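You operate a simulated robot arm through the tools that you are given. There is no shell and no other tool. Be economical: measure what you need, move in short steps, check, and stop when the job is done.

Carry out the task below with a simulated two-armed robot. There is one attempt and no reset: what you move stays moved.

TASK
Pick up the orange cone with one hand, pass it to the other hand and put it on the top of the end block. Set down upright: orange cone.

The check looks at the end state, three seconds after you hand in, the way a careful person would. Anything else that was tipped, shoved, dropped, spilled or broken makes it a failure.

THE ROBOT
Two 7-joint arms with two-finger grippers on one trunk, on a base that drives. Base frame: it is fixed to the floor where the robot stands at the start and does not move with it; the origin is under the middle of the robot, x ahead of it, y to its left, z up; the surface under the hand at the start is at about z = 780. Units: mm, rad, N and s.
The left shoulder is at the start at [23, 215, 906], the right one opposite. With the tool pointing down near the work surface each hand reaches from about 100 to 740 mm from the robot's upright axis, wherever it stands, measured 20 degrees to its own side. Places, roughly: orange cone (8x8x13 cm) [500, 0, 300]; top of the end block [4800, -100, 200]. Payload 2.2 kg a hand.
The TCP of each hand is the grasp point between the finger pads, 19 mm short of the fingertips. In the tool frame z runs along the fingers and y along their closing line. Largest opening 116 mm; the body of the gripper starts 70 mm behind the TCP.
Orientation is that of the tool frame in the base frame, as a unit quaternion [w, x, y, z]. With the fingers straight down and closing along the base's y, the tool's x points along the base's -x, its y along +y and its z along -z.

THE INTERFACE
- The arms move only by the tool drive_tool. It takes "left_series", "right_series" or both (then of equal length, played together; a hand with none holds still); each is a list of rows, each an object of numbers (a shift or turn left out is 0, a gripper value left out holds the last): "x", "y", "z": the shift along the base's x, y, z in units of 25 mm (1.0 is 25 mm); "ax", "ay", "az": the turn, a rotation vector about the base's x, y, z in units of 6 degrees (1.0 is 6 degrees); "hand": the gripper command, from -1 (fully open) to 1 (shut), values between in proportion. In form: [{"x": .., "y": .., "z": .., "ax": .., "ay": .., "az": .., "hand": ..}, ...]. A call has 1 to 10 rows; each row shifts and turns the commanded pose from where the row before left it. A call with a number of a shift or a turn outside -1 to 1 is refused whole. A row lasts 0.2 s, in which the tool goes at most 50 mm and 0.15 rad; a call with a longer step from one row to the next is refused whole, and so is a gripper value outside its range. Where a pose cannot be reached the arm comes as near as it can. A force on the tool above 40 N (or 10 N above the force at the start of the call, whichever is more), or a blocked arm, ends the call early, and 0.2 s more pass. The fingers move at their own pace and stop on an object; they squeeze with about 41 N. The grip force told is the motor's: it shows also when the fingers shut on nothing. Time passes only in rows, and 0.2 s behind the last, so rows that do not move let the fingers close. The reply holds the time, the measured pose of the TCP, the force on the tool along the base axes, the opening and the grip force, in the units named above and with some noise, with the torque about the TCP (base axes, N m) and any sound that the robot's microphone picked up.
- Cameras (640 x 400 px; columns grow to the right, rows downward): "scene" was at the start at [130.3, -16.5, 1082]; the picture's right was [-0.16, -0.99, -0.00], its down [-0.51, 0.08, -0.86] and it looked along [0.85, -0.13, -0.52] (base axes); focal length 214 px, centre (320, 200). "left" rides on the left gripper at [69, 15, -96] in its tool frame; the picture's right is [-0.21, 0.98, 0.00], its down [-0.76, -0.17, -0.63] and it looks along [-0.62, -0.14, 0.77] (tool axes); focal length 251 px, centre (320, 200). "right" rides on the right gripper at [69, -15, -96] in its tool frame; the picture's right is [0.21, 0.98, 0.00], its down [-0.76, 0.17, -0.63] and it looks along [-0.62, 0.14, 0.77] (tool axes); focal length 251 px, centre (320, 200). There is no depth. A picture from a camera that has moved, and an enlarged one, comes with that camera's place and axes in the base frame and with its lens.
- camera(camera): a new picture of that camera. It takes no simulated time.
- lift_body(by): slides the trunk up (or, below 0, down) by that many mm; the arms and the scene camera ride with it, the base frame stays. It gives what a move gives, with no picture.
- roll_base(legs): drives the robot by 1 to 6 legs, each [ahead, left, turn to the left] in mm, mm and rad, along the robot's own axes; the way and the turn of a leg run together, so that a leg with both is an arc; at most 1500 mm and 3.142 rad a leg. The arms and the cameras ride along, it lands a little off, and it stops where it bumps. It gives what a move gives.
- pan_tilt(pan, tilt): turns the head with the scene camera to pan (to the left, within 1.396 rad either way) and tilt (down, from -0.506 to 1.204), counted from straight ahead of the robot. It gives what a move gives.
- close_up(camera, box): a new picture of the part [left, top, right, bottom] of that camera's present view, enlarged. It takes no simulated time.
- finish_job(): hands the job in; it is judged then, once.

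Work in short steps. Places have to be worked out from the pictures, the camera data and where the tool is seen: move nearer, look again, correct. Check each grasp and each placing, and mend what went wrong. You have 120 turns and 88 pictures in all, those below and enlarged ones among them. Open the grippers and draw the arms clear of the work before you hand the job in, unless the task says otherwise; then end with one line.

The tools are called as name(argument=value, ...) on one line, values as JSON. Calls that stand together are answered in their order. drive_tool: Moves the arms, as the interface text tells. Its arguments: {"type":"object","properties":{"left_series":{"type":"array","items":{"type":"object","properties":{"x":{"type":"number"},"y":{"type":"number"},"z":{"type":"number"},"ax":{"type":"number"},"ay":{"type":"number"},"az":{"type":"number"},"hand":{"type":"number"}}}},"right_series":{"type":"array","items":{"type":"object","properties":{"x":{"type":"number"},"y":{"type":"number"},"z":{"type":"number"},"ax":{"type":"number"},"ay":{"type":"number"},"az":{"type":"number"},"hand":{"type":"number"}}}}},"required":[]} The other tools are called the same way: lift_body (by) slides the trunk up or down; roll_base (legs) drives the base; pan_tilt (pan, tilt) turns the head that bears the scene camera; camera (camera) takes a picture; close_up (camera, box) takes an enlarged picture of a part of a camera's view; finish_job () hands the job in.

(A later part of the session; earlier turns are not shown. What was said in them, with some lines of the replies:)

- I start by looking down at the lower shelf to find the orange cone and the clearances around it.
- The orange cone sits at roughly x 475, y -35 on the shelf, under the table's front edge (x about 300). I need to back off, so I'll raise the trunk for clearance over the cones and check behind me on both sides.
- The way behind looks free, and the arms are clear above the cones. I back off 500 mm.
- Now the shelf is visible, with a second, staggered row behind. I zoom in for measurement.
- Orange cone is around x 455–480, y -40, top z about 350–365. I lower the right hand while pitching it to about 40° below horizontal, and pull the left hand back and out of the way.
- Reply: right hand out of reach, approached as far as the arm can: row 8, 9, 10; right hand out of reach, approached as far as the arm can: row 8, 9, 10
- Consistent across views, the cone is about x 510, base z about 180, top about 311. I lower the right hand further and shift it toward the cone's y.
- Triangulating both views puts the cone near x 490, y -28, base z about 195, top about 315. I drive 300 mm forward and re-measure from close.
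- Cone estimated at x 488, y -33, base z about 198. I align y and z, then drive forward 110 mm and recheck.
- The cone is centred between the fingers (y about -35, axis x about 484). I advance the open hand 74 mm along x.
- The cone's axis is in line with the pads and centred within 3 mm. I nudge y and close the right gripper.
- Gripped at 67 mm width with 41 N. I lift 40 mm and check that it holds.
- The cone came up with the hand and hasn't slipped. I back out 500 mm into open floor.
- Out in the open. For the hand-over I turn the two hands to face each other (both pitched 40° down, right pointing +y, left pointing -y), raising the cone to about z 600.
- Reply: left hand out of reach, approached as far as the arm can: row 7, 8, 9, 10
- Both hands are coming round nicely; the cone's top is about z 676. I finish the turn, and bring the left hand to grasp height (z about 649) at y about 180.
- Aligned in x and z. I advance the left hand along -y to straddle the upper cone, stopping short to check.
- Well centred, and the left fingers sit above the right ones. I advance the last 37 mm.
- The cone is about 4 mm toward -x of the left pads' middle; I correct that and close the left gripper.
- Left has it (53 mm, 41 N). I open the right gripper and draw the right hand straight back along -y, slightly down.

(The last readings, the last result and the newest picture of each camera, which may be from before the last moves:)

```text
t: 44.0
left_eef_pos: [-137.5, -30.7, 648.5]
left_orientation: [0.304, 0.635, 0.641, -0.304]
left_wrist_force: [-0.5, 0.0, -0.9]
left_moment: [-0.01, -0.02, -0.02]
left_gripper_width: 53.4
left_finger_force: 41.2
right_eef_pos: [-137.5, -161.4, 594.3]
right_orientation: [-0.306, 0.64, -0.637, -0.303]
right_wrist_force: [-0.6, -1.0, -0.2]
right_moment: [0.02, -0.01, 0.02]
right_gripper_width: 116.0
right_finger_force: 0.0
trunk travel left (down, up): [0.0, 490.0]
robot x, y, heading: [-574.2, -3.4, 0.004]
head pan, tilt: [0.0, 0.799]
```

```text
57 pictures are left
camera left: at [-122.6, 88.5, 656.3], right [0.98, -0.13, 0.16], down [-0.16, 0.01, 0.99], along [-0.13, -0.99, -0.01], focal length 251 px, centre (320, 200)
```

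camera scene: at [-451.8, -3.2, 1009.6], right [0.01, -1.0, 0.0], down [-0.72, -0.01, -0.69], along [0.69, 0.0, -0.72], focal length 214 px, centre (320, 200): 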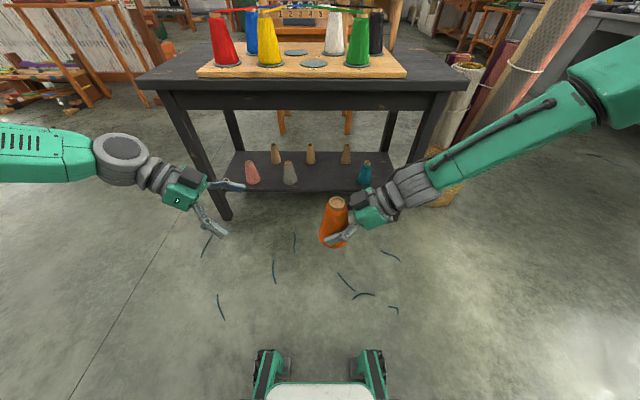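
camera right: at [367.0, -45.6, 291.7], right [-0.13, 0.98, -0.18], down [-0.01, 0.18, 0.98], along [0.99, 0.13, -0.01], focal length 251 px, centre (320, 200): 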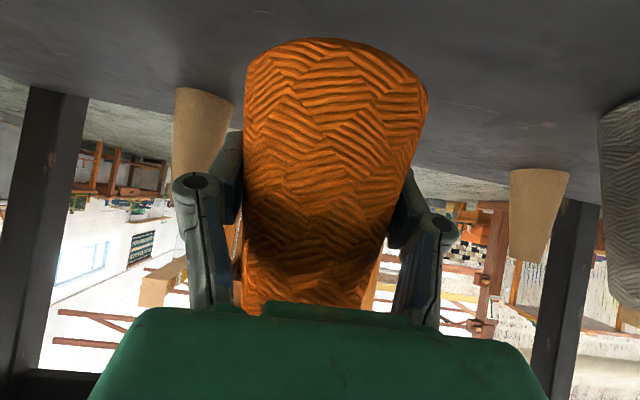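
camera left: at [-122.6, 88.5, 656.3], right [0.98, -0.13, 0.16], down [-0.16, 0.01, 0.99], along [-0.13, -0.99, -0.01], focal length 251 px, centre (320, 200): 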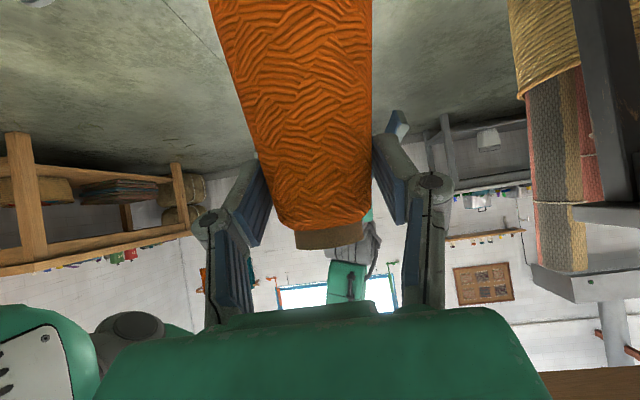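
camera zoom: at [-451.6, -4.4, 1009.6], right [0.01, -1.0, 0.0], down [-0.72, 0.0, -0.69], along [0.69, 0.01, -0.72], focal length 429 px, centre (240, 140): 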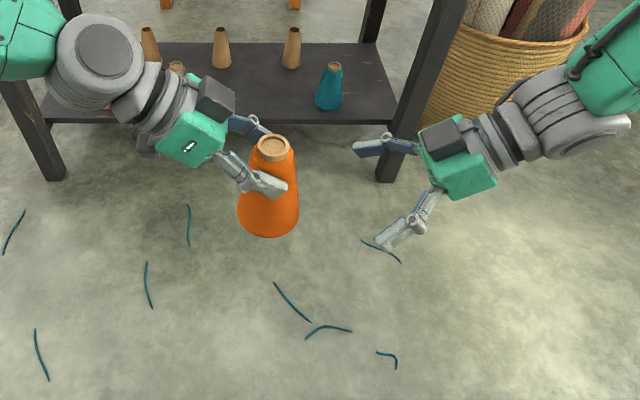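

The cone is now solely in the left hand. Now I look for the end block: raise the trunk and look ahead.

drive_tool(left_series=[{"az": 1, "x": -0.3, "y": 0.6}, {"az": 1, "x": -0.3, "y": 0.6}, {"az": 1, "x": -0.3, "y": 0.6}, {"az": 1, "x": -0.3, "y": 0.6}, {"az": 1, "x": -0.3, "y": 0.6}, {"az": 1, "x": -0.3, "y": 0.6}, {"az": 1, "x": -0.3, "y": 0.6}, {"az": 1, "x": -0.3, "y": 0.6}, {"az": 1, "x": -0.3, "y": 0.6}, {"az": 1, "x": -0.3, "y": 0.6}], right_series=[{"az": -1, "x": -0.3}, {"az": -1, "x": -0.3}, {"az": -1, "x": -0.3}, {"az": -1, "x": -0.3}, {"az": -1, "x": -0.3}, {"az": -1, "x": -0.3}, {"az": -1, "x": -0.3}, {"az": -1, "x": -0.3}, {"az": -1, "x": -0.3}, {"az": -1, "x": -0.3}])

lift_body(by=350)

pan_tilt(pan=0, tilt=0.35)

camera(camera="scene")

close_up(camera="scene", box=[200, 60, 440, 210])

```text
t: 46.2
left_eef_pos: [-172.7, 106.5, 634.2]
left_orientation: [0.415, 0.229, 0.873, -0.111]
left_wrist_force: [0.1, -0.4, -0.9]
left_moment: [0.03, 0.02, 0.0]
left_gripper_width: 53.2
left_finger_force: 40.8
left hand out of reach, approached as far as the arm can: row 8, 9, 10
right_eef_pos: [-184.2, -153.1, 576.3]
right_orientation: [0.416, -0.236, 0.871, 0.108]
right_wrist_force: [-0.6, 1.4, -0.1]
right_moment: [-0.04, 0.0, 0.02]
right_gripper_width: 116.2
right_finger_force: 0.0
right hand out of reach, approached as far as the arm can: row 8, 9, 10
trunk travel left (down, up): [0.0, 490.0]
robot x, y, heading: [-573.2, -4.6, 0.003]
head pan, tilt: [0.0, 0.799]
```

```text
t: 49.7
left_eef_pos: [-170.6, 106.3, 985.0]
left_orientation: [0.415, 0.23, 0.873, -0.111]
left_wrist_force: [-0.6, -0.4, -1.7]
left_moment: [0.01, 0.02, -0.02]
left_gripper_width: 53.1
left_finger_force: 40.9
right_eef_pos: [-183.9, -153.0, 926.6]
right_orientation: [0.416, -0.235, 0.872, 0.108]
right_wrist_force: [-0.8, -0.2, -0.1]
right_moment: [0.05, -0.02, 0.0]
right_gripper_width: 115.9
right_finger_force: 0.0
trunk travel left (down, up): [-350.0, 140.0]
robot x, y, heading: [-577.4, -4.8, 0.01]
head pan, tilt: [0.0, 0.799]
```

```text
t: 50.6
left_eef_pos: [-172.1, 105.5, 984.9]
left_orientation: [0.416, 0.23, 0.873, -0.111]
left_wrist_force: [-0.7, 0.4, -2.4]
left_moment: [0.0, 0.05, -0.01]
left_gripper_width: 53.0
left_finger_force: 41.1
right_eef_pos: [-184.4, -152.8, 924.8]
right_orientation: [0.415, -0.235, 0.872, 0.108]
right_wrist_force: [0.2, 0.8, 0.4]
right_moment: [0.01, 0.02, 0.0]
right_gripper_width: 116.4
right_finger_force: 0.0
trunk travel left (down, up): [-350.0, 140.0]
robot x, y, heading: [-572.1, -1.8, 0.007]
head pan, tilt: [0.0, 0.351]
```

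```text
56 pictures are left
camera scene: at [-438.4, -3.7, 1399.2], right [0.01, -1.0, 0.0], down [-0.35, 0.0, -0.94], along [0.94, 0.01, -0.35], focal length 214 px, centre (320, 200)
```

scene: 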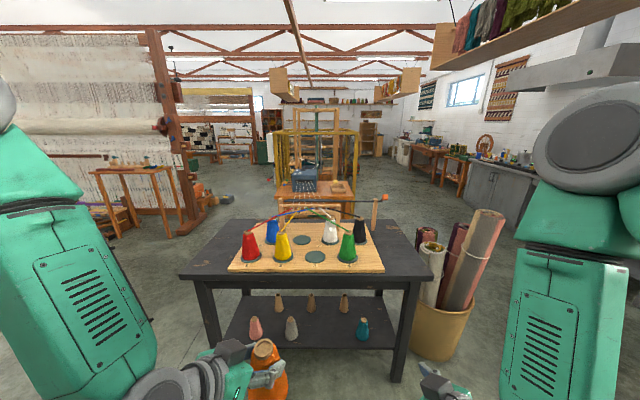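

```text
2.67 times, centred on (320, 135) of scene
camera zoom: at [-438.4, -3.7, 1399.2], right [0.01, -1.0, 0.0], down [-0.35, 0.0, -0.94], along [0.94, 0.01, -0.35], focal length 572 px, centre (320, 373)
```

zoom: 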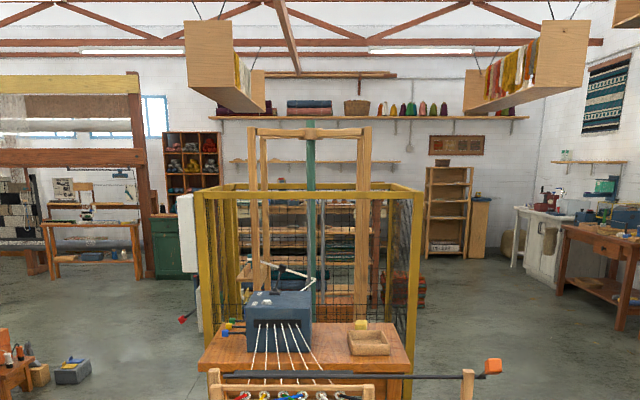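

The target (near px (330,297) of the zoom) lies at or behind the yellow cage, so I must drive around the table. The right-hand corridor (between the basket at y about -1070 and the counter at y about -2500) looks wide; I strafe right and look ahead.

roll_base(legs=[[0, -1500, 0], [0, -250, 0]])

camera(camera="scene")

```text
t: 59.3
left_eef_pos: [-161.7, -1623.0, 984.5]
left_orientation: [0.415, 0.23, 0.873, -0.113]
left_wrist_force: [0.4, 0.2, -1.9]
left_moment: [0.04, 0.01, -0.06]
left_gripper_width: 52.8
left_finger_force: 41.0
right_eef_pos: [-172.1, -1881.6, 927.2]
right_orientation: [0.416, -0.236, 0.872, 0.107]
right_wrist_force: [0.4, 0.4, 0.2]
right_moment: [-0.02, 0.01, -0.01]
right_gripper_width: 115.9
right_finger_force: 0.1
trunk travel left (down, up): [-350.0, 140.0]
robot x, y, heading: [-563.2, -1733.5, 0.005]
head pan, tilt: [0.0, 0.351]
```

```text
54 pictures are left
camera scene: at [-427.4, -1740.7, 1399.3], right [0.0, -1.0, 0.0], down [-0.35, 0.0, -0.94], along [0.94, 0.01, -0.35], focal length 214 px, centre (320, 200)
```

scene: 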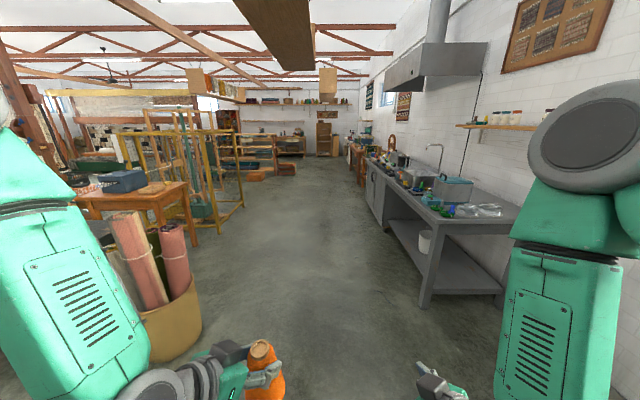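

Corridor is clear. I zoom on the predicted location of the end block, around px (254,172).

close_up(camera="scene", box=[180, 110, 360, 222])

```text
3.56 times, centred on (270, 166) of scene
camera zoom: at [-427.4, -1740.7, 1399.3], right [0.0, -1.0, 0.0], down [-0.35, 0.0, -0.94], along [0.94, 0.01, -0.35], focal length 763 px, centre (498, 321)
```

zoom: 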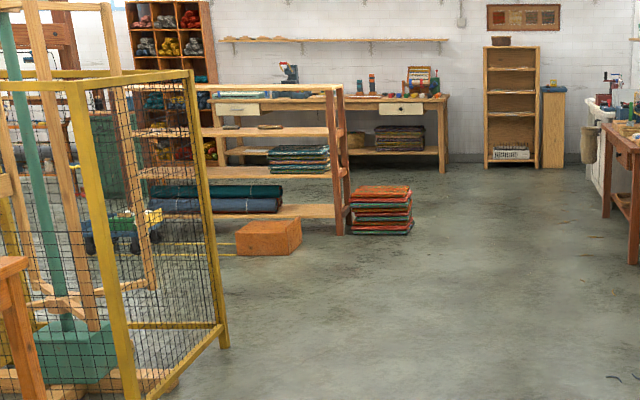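

The orange-brown wooden block on the floor at the predicted place (about x 4700, y -120) is the end block. The corridor is clear, so I drive ahead 4.2 m and look left.

roll_base(legs=[[1500, 0, 0], [1500, 0, 0], [1200, 0, 0]])

pan_tilt(pan=0.8, tilt=0.5)

camera(camera="scene")

```text
t: 79.4
left_eef_pos: [4011.4, -1467.6, 982.0]
left_orientation: [0.421, 0.206, 0.875, -0.119]
left_wrist_force: [0.6, 2.0, -2.9]
left_moment: [-0.12, -0.03, -0.12]
left_gripper_width: 52.7
left_finger_force: 41.2
right_eef_pos: [4008.3, -1728.4, 932.3]
right_orientation: [0.412, -0.26, 0.867, 0.101]
right_wrist_force: [-0.3, 2.1, 0.7]
right_moment: [-0.16, 0.02, -0.13]
right_gripper_width: 115.9
right_finger_force: 0.1
trunk travel left (down, up): [-350.0, 140.0]
robot x, y, heading: [3619.1, -1625.1, 0.039]
head pan, tilt: [0.0, 0.351]
```

```text
t: 80.5
left_eef_pos: [4012.0, -1521.9, 988.0]
left_orientation: [0.417, 0.219, 0.877, -0.098]
left_wrist_force: [1.4, -1.5, -1.3]
left_moment: [0.06, 0.04, 0.06]
left_gripper_width: 52.4
left_finger_force: 41.1
right_eef_pos: [4009.0, -1780.0, 926.0]
right_orientation: [0.418, -0.247, 0.866, 0.121]
right_wrist_force: [-0.5, -2.1, -0.3]
right_moment: [0.07, -0.01, 0.12]
right_gripper_width: 116.0
right_finger_force: 0.0
trunk travel left (down, up): [-350.0, 140.0]
robot x, y, heading: [3615.0, -1631.6, 0.035]
head pan, tilt: [0.799, 0.499]
```

```text
52 pictures are left
camera scene: at [3721.8, -1575.9, 1386.3], right [0.74, -0.67, -0.01], down [-0.32, -0.35, -0.88], along [0.59, 0.66, -0.47], focal length 214 px, centre (320, 200)
```

scene: 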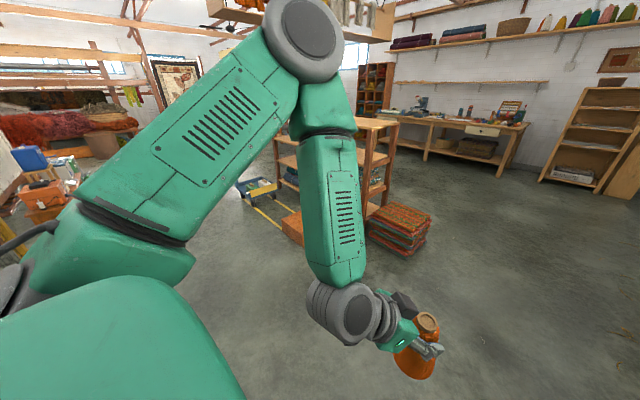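

The left upper arm hides the block. I go ahead to about x 4650, y -1600, and turn left to face it.

roll_base(legs=[[1040, 0, 0], [0, 0, 1.535]])

pan_tilt(pan=0, tilt=0.5)

camera(camera="scene")

camera(camera="left")

```text
t: 89.7
left_eef_pos: [4505.5, -1187.9, 980.3]
left_orientation: [0.382, -0.467, 0.769, 0.209]
left_wrist_force: [-1.9, -0.9, -3.4]
left_moment: [0.06, -0.05, -0.04]
left_gripper_width: 52.5
left_finger_force: 40.8
right_eef_pos: [4766.0, -1195.8, 934.3]
right_orientation: [-0.225, 0.793, -0.434, -0.363]
right_wrist_force: [-0.5, 0.4, 0.2]
right_moment: [-0.03, -0.11, -0.09]
right_gripper_width: 116.1
right_finger_force: 0.1
trunk travel left (down, up): [-350.0, 140.0]
robot x, y, heading: [4654.2, -1583.7, 1.588]
head pan, tilt: [0.799, 0.499]
```

```text
t: 90.8
left_eef_pos: [4548.6, -1192.8, 987.8]
left_orientation: [0.366, -0.461, 0.778, 0.218]
left_wrist_force: [1.7, -0.1, -1.5]
left_moment: [-0.07, 0.04, 0.04]
left_gripper_width: 52.5
left_finger_force: 41.0
right_eef_pos: [4807.1, -1196.9, 929.7]
right_orientation: [-0.216, 0.785, -0.44, -0.378]
right_wrist_force: [0.3, 0.6, -0.1]
right_moment: [0.02, 0.06, 0.01]
right_gripper_width: 116.0
right_finger_force: 0.0
trunk travel left (down, up): [-350.0, 140.0]
robot x, y, heading: [4658.2, -1585.1, 1.591]
head pan, tilt: [0.0, 0.499]
```

```text
51 pictures are left
camera scene: at [4654.7, -1449.2, 1385.6], right [1.0, 0.02, 0.0], down [0.01, -0.48, -0.88], along [-0.02, 0.88, -0.48], focal length 214 px, centre (320, 200)
```

scene: 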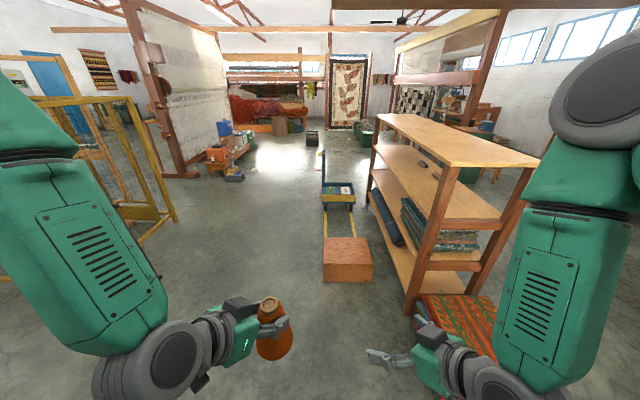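

```text
50 pictures are left
camera left: at [4478.0, -1289.9, 995.4], right [-0.79, 0.59, 0.17], down [0.14, -0.08, 0.99], along [0.6, 0.8, -0.02], focal length 251 px, centre (320, 200)
```

left: 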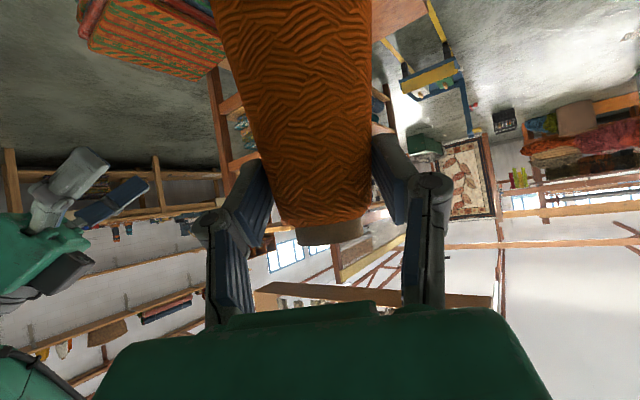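

Clear view: block spans x about 4650–5025, y about -260…40, top z about 190, with a rack to its right. I'll approach from its free left (-x) side, facing +x: shift left, turn right, then strafe toward y -145.

roll_base(legs=[[0, 560, 0], [0, 0, -1.591], [0, 1400, 0]])

pan_tilt(pan=0, tilt=0.8)

camera(camera="scene")

```text
t: 104.5
left_eef_pos: [4490.1, -34.7, 980.4]
left_orientation: [0.417, 0.213, 0.875, -0.122]
left_wrist_force: [-1.5, 2.9, -2.9]
left_moment: [-0.14, 0.01, -0.13]
left_gripper_width: 52.6
left_finger_force: 41.1
right_eef_pos: [4483.0, -297.2, 935.7]
right_orientation: [0.417, -0.255, 0.867, 0.098]
right_wrist_force: [0.4, 2.9, 1.3]
right_moment: [-0.17, 0.06, -0.17]
right_gripper_width: 116.1
right_finger_force: 0.1
trunk travel left (down, up): [-350.0, 140.0]
robot x, y, heading: [4100.5, -180.9, 0.016]
head pan, tilt: [0.0, 0.499]
```

```text
t: 105.3
left_eef_pos: [4492.9, -32.3, 984.5]
left_orientation: [0.42, 0.211, 0.875, -0.117]
left_wrist_force: [-0.2, 1.4, -1.6]
left_moment: [-0.07, 0.01, -0.04]
left_gripper_width: 52.2
left_finger_force: 40.9
right_eef_pos: [4480.2, -293.4, 936.2]
right_orientation: [0.419, -0.256, 0.865, 0.102]
right_wrist_force: [-0.4, 0.7, -0.3]
right_moment: [-0.09, 0.02, -0.08]
right_gripper_width: 116.0
right_finger_force: 0.2
trunk travel left (down, up): [-350.0, 140.0]
robot x, y, heading: [4095.9, -173.3, 0.017]
head pan, tilt: [0.0, 0.799]
```

```text
49 pictures are left
camera scene: at [4221.7, -141.3, 1359.2], right [0.02, -1.0, 0.03], down [-0.72, -0.03, -0.69], along [0.7, -0.01, -0.72], focal length 214 px, centre (320, 200)
```

scene: 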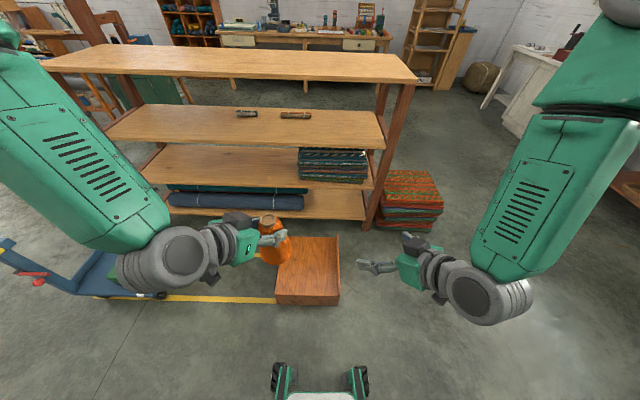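

Robot stands at (4096,-173), facing the block. I lower the trunk fully and take a fresh look to measure the block from here.

lift_body(by=-350)

camera(camera="scene")

camera(camera="left")

```text
t: 108.7
left_eef_pos: [4489.4, -73.4, 637.5]
left_orientation: [0.415, 0.222, 0.876, -0.104]
left_wrist_force: [-0.8, -1.1, -2.4]
left_moment: [0.07, 0.04, 0.03]
left_gripper_width: 52.7
left_finger_force: 40.4
right_eef_pos: [4480.7, -331.7, 581.5]
right_orientation: [0.423, -0.246, 0.865, 0.115]
right_wrist_force: [0.0, -1.0, -1.1]
right_moment: [0.05, 0.03, 0.02]
right_gripper_width: 116.0
right_finger_force: 0.1
trunk travel left (down, up): [0.0, 490.0]
robot x, y, heading: [4099.0, -185.0, 0.013]
head pan, tilt: [0.0, 0.799]
```

```text
48 pictures are left
camera scene: at [4221.0, -184.6, 1009.8], right [0.02, -1.0, 0.0], down [-0.72, -0.01, -0.69], along [0.69, 0.01, -0.72], focal length 214 px, centre (320, 200)
```

scene: 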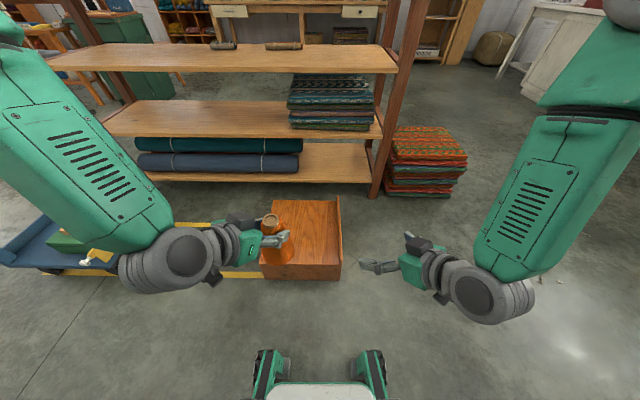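

```text
47 pictures are left
camera left: at [4391.4, -3.6, 646.2], right [0.58, 0.79, 0.17], down [-0.09, -0.14, 0.99], along [0.81, -0.59, -0.01], focal length 251 px, centre (320, 200)
```

left: 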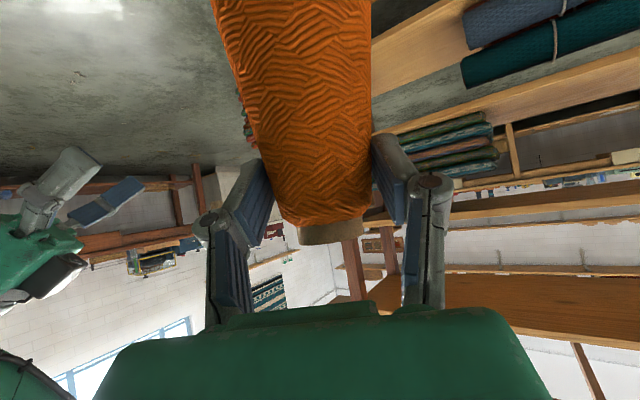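

I zoom on the block to see its top (there seems to be a strip at its right edge).

close_up(camera="scene", box=[220, 180, 380, 290])

```text
3.64 times, centred on (300, 235) of scene
camera zoom: at [4221.0, -184.6, 1009.8], right [0.02, -1.0, 0.0], down [-0.72, -0.01, -0.69], along [0.69, 0.01, -0.72], focal length 780 px, centre (393, 73)
```

zoom: 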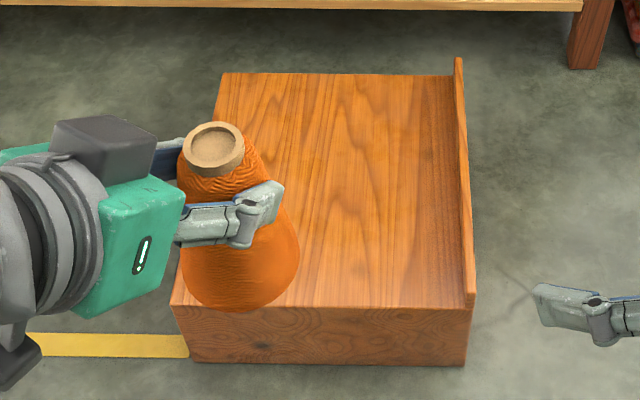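

The block top is flat with a low lip on its -y edge; I'll aim for its middle, about (4805,-85). I drive 120 mm ahead, then extend and lower the left hand toward it.

roll_base(legs=[[120, 0, -0.013]])

drive_tool(left_series=[{"x": 0.8, "z": -0.8}, {"x": 0.8, "z": -1}, {"x": 0.8, "z": -1}, {"x": 0.8, "z": -1}, {"x": 0.8, "z": -1}, {"x": 0.8, "z": -1}, {"x": 0.8, "z": -1}, {"x": 0.8, "z": -0.8}, {"x": 0.6, "z": -0.3}, {}])

camera(camera="scene")

camera(camera="left")

```text
t: 109.9
left_eef_pos: [4613.3, -60.8, 634.2]
left_orientation: [0.416, 0.222, 0.874, -0.113]
left_wrist_force: [-1.3, -0.1, -2.7]
left_moment: [-0.02, -0.01, -0.03]
left_gripper_width: 52.7
left_finger_force: 41.5
right_eef_pos: [4598.6, -319.0, 583.3]
right_orientation: [0.422, -0.244, 0.867, 0.104]
right_wrist_force: [0.0, 0.5, 1.2]
right_moment: [-0.05, -0.01, -0.02]
right_gripper_width: 116.1
right_finger_force: 0.0
trunk travel left (down, up): [0.0, 490.0]
robot x, y, heading: [4219.5, -180.8, 0.002]
head pan, tilt: [0.0, 0.799]
```

```text
t: 112.1
left_eef_pos: [4787.3, -67.1, 440.6]
left_orientation: [0.417, 0.223, 0.874, -0.108]
left_wrist_force: [0.2, -1.1, -1.9]
left_moment: [0.02, 0.04, 0.01]
left_gripper_width: 52.5
left_finger_force: 41.6
right_eef_pos: [4597.9, -325.9, 583.9]
right_orientation: [0.425, -0.244, 0.865, 0.11]
right_wrist_force: [0.5, -0.1, 0.8]
right_moment: [-0.01, 0.01, -0.02]
right_gripper_width: 116.0
right_finger_force: 0.0
trunk travel left (down, up): [0.0, 490.0]
robot x, y, heading: [4219.6, -178.8, 0.003]
head pan, tilt: [0.0, 0.799]
```

```text
45 pictures are left
camera scene: at [4341.2, -181.5, 1009.6], right [0.0, -1.0, 0.0], down [-0.72, 0.0, -0.69], along [0.69, 0.0, -0.72], focal length 214 px, centre (320, 200)
```

scene: 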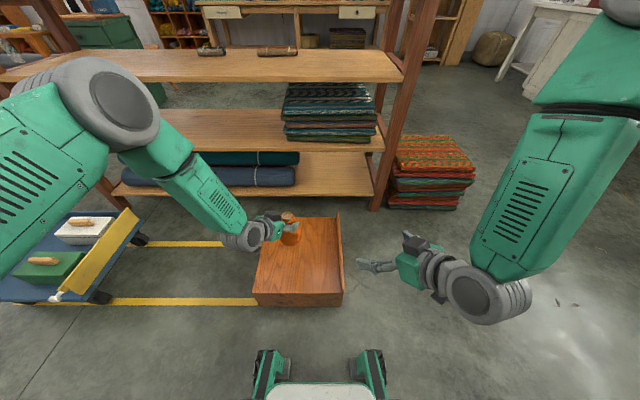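

```text
44 pictures are left
camera left: at [4689.3, 3.5, 446.8], right [0.59, 0.79, 0.16], down [-0.09, -0.13, 0.99], along [0.8, -0.6, -0.01], focal length 251 px, centre (320, 200)
```

left: 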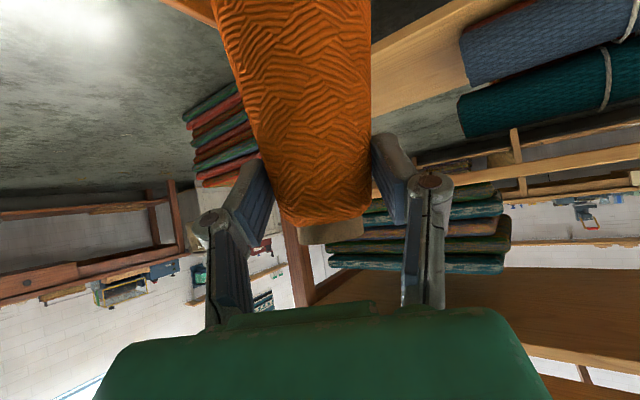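

The cone is over the block; the trolley stays well left. I lower 110 mm more and zoom to check tilt and gap.

drive_tool(left_series=[{"z": -0.9}, {"z": -0.9}, {"z": -0.9}, {"z": -0.9}, {"z": -0.6}, {}])

close_up(camera="scene", box=[220, 190, 380, 310])

camera(camera="right")

```text
t: 113.5
left_eef_pos: [4784.9, -64.7, 335.2]
left_orientation: [0.417, 0.224, 0.874, -0.109]
left_wrist_force: [0.4, 0.5, -2.2]
left_moment: [-0.01, 0.02, 0.0]
left_gripper_width: 52.7
left_finger_force: 41.5
right_eef_pos: [4597.4, -325.8, 582.8]
right_orientation: [0.425, -0.243, 0.865, 0.109]
right_wrist_force: [0.7, 0.3, 0.1]
right_moment: [-0.01, 0.0, 0.0]
right_gripper_width: 115.9
right_finger_force: 0.0
trunk travel left (down, up): [0.0, 490.0]
robot x, y, heading: [4220.4, -180.7, 0.003]
head pan, tilt: [0.0, 0.799]
```

```text
3.33 times, centred on (300, 250) of scene
camera zoom: at [4341.2, -181.7, 1009.6], right [0.0, -1.0, 0.0], down [-0.72, 0.0, -0.69], along [0.69, 0.0, -0.72], focal length 715 px, centre (387, 33)
```

zoom: 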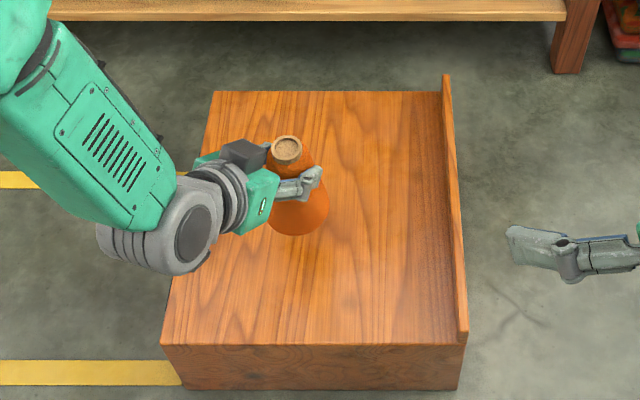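

```text
42 pictures are left
camera right: at [4504.8, -398.8, 588.2], right [-0.61, 0.77, -0.19], down [-0.12, 0.14, 0.98], along [0.78, 0.62, 0.01], focal length 251 px, centre (320, 200)
```

right: 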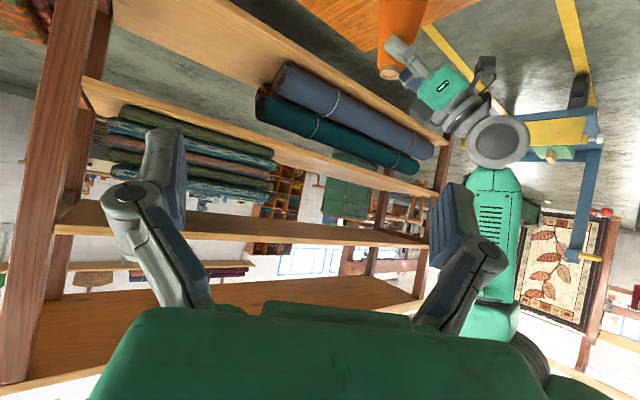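

The cone is upright over the middle of the block. I descend slowly, watching the vertical force.

drive_tool(left_series=[{"z": -0.3}, {"z": -0.3}, {"z": -0.3}, {"z": -0.2}, {"z": -0.2}, {"z": -0.15}, {}])

close_up(camera="scene", box=[260, 220, 340, 270])

```text
t: 115.1
left_eef_pos: [4785.6, -66.9, 298.1]
left_orientation: [0.417, 0.224, 0.874, -0.109]
left_wrist_force: [-0.1, 0.3, -2.3]
left_moment: [0.02, 0.03, 0.01]
left_gripper_width: 52.4
left_finger_force: 41.3
right_eef_pos: [4597.2, -325.2, 583.6]
right_orientation: [0.425, -0.243, 0.865, 0.109]
right_wrist_force: [0.1, 0.4, 0.2]
right_moment: [0.0, -0.02, 0.0]
right_gripper_width: 115.9
right_finger_force: 0.0
trunk travel left (down, up): [0.0, 490.0]
robot x, y, heading: [4221.8, -177.5, 0.002]
head pan, tilt: [0.0, 0.799]
```

```text
8.00 times, centred on (300, 245) of scene
camera zoom: at [4341.2, -181.8, 1009.6], right [0.0, -1.0, 0.0], down [-0.72, 0.0, -0.69], along [0.69, 0.0, -0.72], focal length 1716 px, centre (480, -160)
```

zoom: 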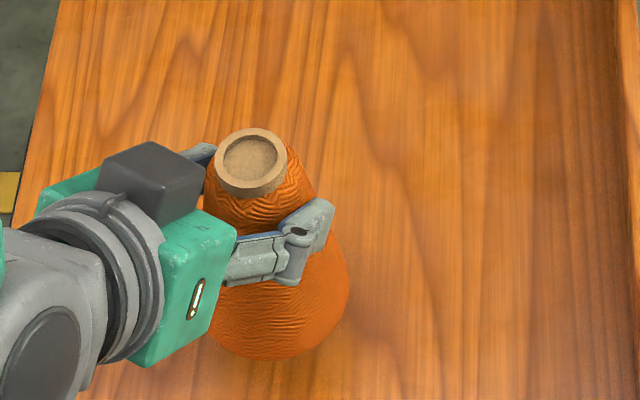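

Not touching yet (force unchanged). Continuing down in small steps.

drive_tool(left_series=[{"z": -0.15}, {"z": -0.15}, {"z": -0.15}, {"z": -0.15}, {"z": -0.15}, {}])

```text
t: 116.5
left_eef_pos: [4786.0, -66.5, 280.4]
left_orientation: [0.417, 0.223, 0.874, -0.109]
left_wrist_force: [-0.4, 0.6, -1.6]
left_moment: [0.03, 0.01, 0.0]
left_gripper_width: 52.1
left_finger_force: 40.9
right_eef_pos: [4597.5, -326.1, 584.6]
right_orientation: [0.425, -0.243, 0.865, 0.109]
right_wrist_force: [-0.5, -0.4, 0.1]
right_moment: [0.02, 0.02, -0.01]
right_gripper_width: 116.0
right_finger_force: 0.1
trunk travel left (down, up): [0.0, 490.0]
robot x, y, heading: [4221.1, -181.1, -0.0]
head pan, tilt: [0.0, 0.799]
```

Still free. Another 15 mm.

drive_tool(left_series=[{"z": -0.12}, {"z": -0.12}, {"z": -0.12}, {"z": -0.12}, {"z": -0.12}, {}])

close_up(camera="scene", box=[260, 220, 340, 270])

```text
t: 117.9
left_eef_pos: [4785.9, -65.6, 266.5]
left_orientation: [0.418, 0.223, 0.874, -0.109]
left_wrist_force: [-0.4, 0.5, -0.6]
left_moment: [0.11, 0.08, 0.03]
left_gripper_width: 52.2
left_finger_force: 40.9
right_eef_pos: [4598.5, -326.3, 584.0]
right_orientation: [0.426, -0.243, 0.865, 0.109]
right_wrist_force: [-0.1, 0.1, 0.4]
right_moment: [0.02, 0.0, 0.01]
right_gripper_width: 115.9
right_finger_force: 0.0
trunk travel left (down, up): [0.0, 490.0]
robot x, y, heading: [4221.3, -181.5, 0.006]
head pan, tilt: [0.0, 0.799]
```

```text
8.00 times, centred on (300, 245) of scene
camera zoom: at [4340.9, -181.9, 1009.7], right [0.0, -1.0, 0.0], down [-0.72, 0.0, -0.69], along [0.69, 0.0, -0.72], focal length 1716 px, centre (480, -160)
```

zoom: 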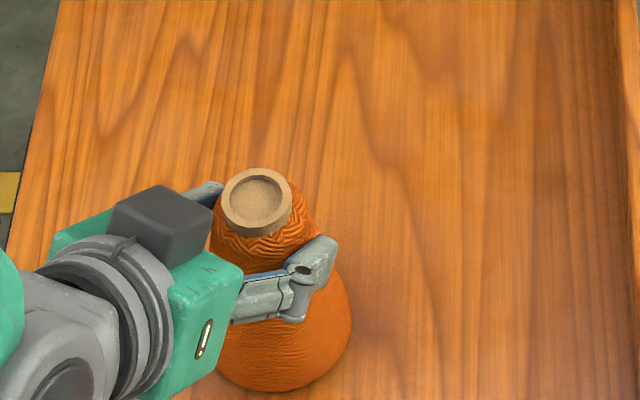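

The vertical load dropped from -2.2 to -0.6 N with a small moment: the base is starting to touch. One more couple of mm to seat it.

drive_tool(left_series=[{"z": -0.05}, {"z": -0.05}, {}])

```text
t: 118.7
left_eef_pos: [4785.5, -66.5, 265.6]
left_orientation: [0.419, 0.223, 0.873, -0.108]
left_wrist_force: [-14.6, 4.5, 26.9]
left_moment: [0.17, 0.49, 0.01]
left_gripper_width: 52.0
left_finger_force: 40.6
right_eef_pos: [4595.3, -326.9, 584.1]
right_orientation: [0.425, -0.243, 0.865, 0.108]
right_wrist_force: [1.3, 0.7, 0.4]
right_moment: [0.01, 0.0, -0.01]
right_gripper_width: 115.8
right_finger_force: 0.0
trunk travel left (down, up): [0.0, 490.0]
robot x, y, heading: [4216.5, -181.2, 0.001]
head pan, tilt: [0.0, 0.799]
```

Firm contact (27 N). I ease up about 1.5 mm, then open the gripper gradually.

drive_tool(left_series=[{"z": 0.06}, {}])

drive_tool(left_series=[{"hand": 0.05}, {"hand": 0.0}, {"hand": -0.1}, {"hand": -0.2}, {"hand": -0.5}, {"hand": -1}, {"hand": -1}])

close_up(camera="scene", box=[260, 220, 340, 270])

camera(camera="left")

```text
t: 119.3
left_eef_pos: [4785.2, -66.7, 264.7]
left_orientation: [0.419, 0.223, 0.873, -0.108]
left_wrist_force: [-2.7, -0.4, 11.8]
left_moment: [-0.21, -0.33, -0.06]
left_gripper_width: 52.3
left_finger_force: 40.9
right_eef_pos: [4597.3, -327.0, 583.1]
right_orientation: [0.425, -0.242, 0.865, 0.109]
right_wrist_force: [0.2, -0.6, 0.1]
right_moment: [0.04, -0.04, 0.01]
right_gripper_width: 116.0
right_finger_force: 0.0
trunk travel left (down, up): [0.0, 490.0]
robot x, y, heading: [4223.4, -181.6, 0.002]
head pan, tilt: [0.0, 0.799]
```

```text
t: 120.9
left_eef_pos: [4785.5, -66.1, 263.6]
left_orientation: [0.418, 0.223, 0.874, -0.108]
left_wrist_force: [0.1, -0.7, 0.2]
left_moment: [0.02, 0.02, 0.02]
left_gripper_width: 116.0
left_finger_force: 0.0
right_eef_pos: [4597.9, -326.1, 583.0]
right_orientation: [0.425, -0.243, 0.865, 0.109]
right_wrist_force: [-0.6, 0.5, 0.4]
right_moment: [-0.03, 0.0, 0.03]
right_gripper_width: 116.3
right_finger_force: 0.0
trunk travel left (down, up): [0.0, 490.0]
robot x, y, heading: [4219.2, -178.0, 0.004]
head pan, tilt: [0.0, 0.799]
```

```text
8.00 times, centred on (300, 245) of scene
camera zoom: at [4340.9, -181.9, 1009.6], right [0.0, -1.0, 0.0], down [-0.72, 0.0, -0.69], along [0.69, 0.0, -0.72], focal length 1716 px, centre (480, -160)
```

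zoom: 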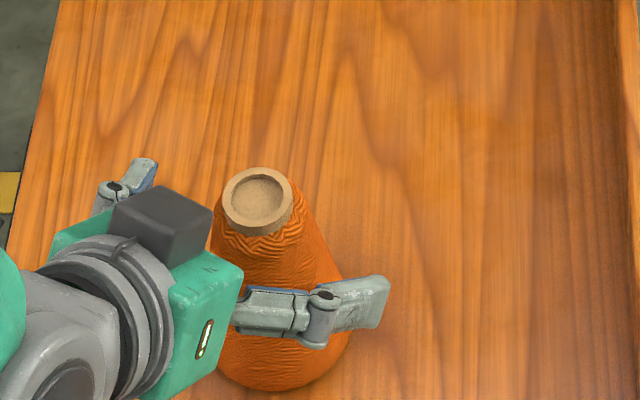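

```text
38 pictures are left
camera left: at [4688.4, 3.6, 271.8], right [0.59, 0.79, 0.16], down [-0.09, -0.13, 0.99], along [0.8, -0.6, 0.0], focal length 251 px, centre (320, 200)
```

left: 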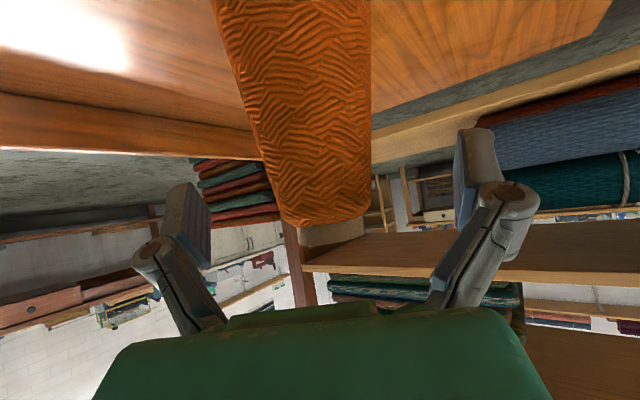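

The cone stands upright and free. I withdraw the left hand back along its own axis.

drive_tool(left_series=[{"x": -0.5, "y": 0.28, "z": 0.4}, {"x": -0.67, "y": 0.37, "z": 0.56}, {"x": -0.67, "y": 0.37, "z": 0.56}, {"x": -0.67, "y": 0.37, "z": 0.56}, {"x": -0.67, "y": 0.37, "z": 0.56}, {"x": -0.67, "y": 0.37, "z": 0.6}, {"x": -0.67, "y": 0.37, "z": 0.8}, {"x": -0.8, "y": 0.3, "z": 1}, {"x": -0.8, "y": 0.2, "z": 1}, {"x": -0.8, "z": 1}])

roll_base(legs=[[-150, 0, 0]])

camera(camera="scene")

close_up(camera="scene", box=[240, 160, 360, 260])

```text
t: 123.1
left_eef_pos: [4609.1, 7.1, 441.2]
left_orientation: [0.416, 0.225, 0.874, -0.11]
left_wrist_force: [0.1, 0.4, 0.3]
left_moment: [0.02, -0.03, 0.02]
left_gripper_width: 116.2
left_finger_force: 0.1
right_eef_pos: [4597.1, -326.4, 584.6]
right_orientation: [0.425, -0.243, 0.865, 0.109]
right_wrist_force: [0.9, -0.1, 0.2]
right_moment: [0.02, 0.03, 0.0]
right_gripper_width: 115.9
right_finger_force: 0.1
trunk travel left (down, up): [0.0, 490.0]
robot x, y, heading: [4220.3, -178.0, 0.006]
head pan, tilt: [0.0, 0.799]
```

```text
t: 124.5
left_eef_pos: [4460.7, 8.0, 441.1]
left_orientation: [0.418, 0.223, 0.874, -0.108]
left_wrist_force: [-0.1, 0.1, -0.7]
left_moment: [0.0, 0.01, -0.02]
left_gripper_width: 115.9
left_finger_force: 0.0
right_eef_pos: [4449.0, -325.2, 584.4]
right_orientation: [0.424, -0.243, 0.865, 0.109]
right_wrist_force: [0.6, 0.0, -0.1]
right_moment: [0.0, 0.02, 0.02]
right_gripper_width: 115.8
right_finger_force: 0.1
trunk travel left (down, up): [0.0, 490.0]
robot x, y, heading: [4070.0, -183.2, 0.006]
head pan, tilt: [0.0, 0.799]
```

```text
37 pictures are left
camera scene: at [4191.3, -181.6, 1009.8], right [0.0, -1.0, 0.0], down [-0.72, 0.0, -0.69], along [0.69, 0.0, -0.72], focal length 214 px, centre (320, 200)
```

scene: 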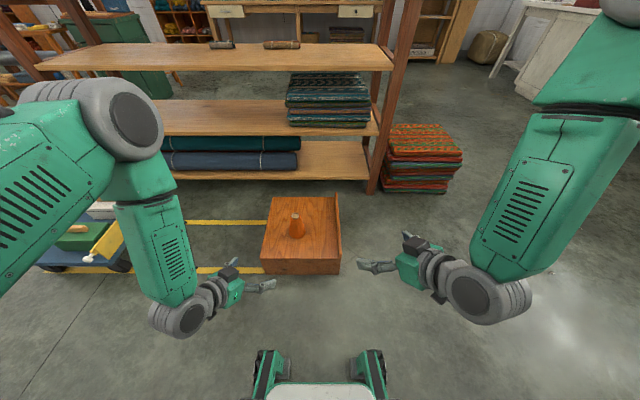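

```text
4.00 times, centred on (300, 210) of scene
camera zoom: at [4191.3, -181.6, 1009.8], right [0.0, -1.0, 0.0], down [-0.72, 0.0, -0.69], along [0.69, 0.0, -0.72], focal length 858 px, centre (400, 160)
```

zoom: 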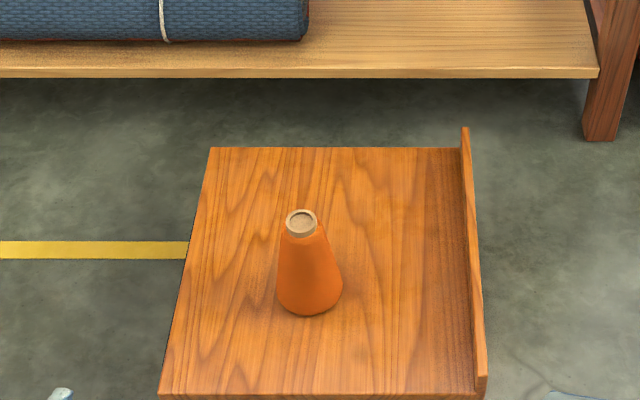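

The orange cone stands upright in the middle of the end block; both grippers are open and clear, and nothing else was disturbed. Handing in.

finish_job()

```text
The job is handed in.
```

The right hand picked the orange cone up off the shelf and passed it to the left. It now stands upright in the middle of the end block's top. Both grippers are open and clear, and I saw nothing else tipped or moved.
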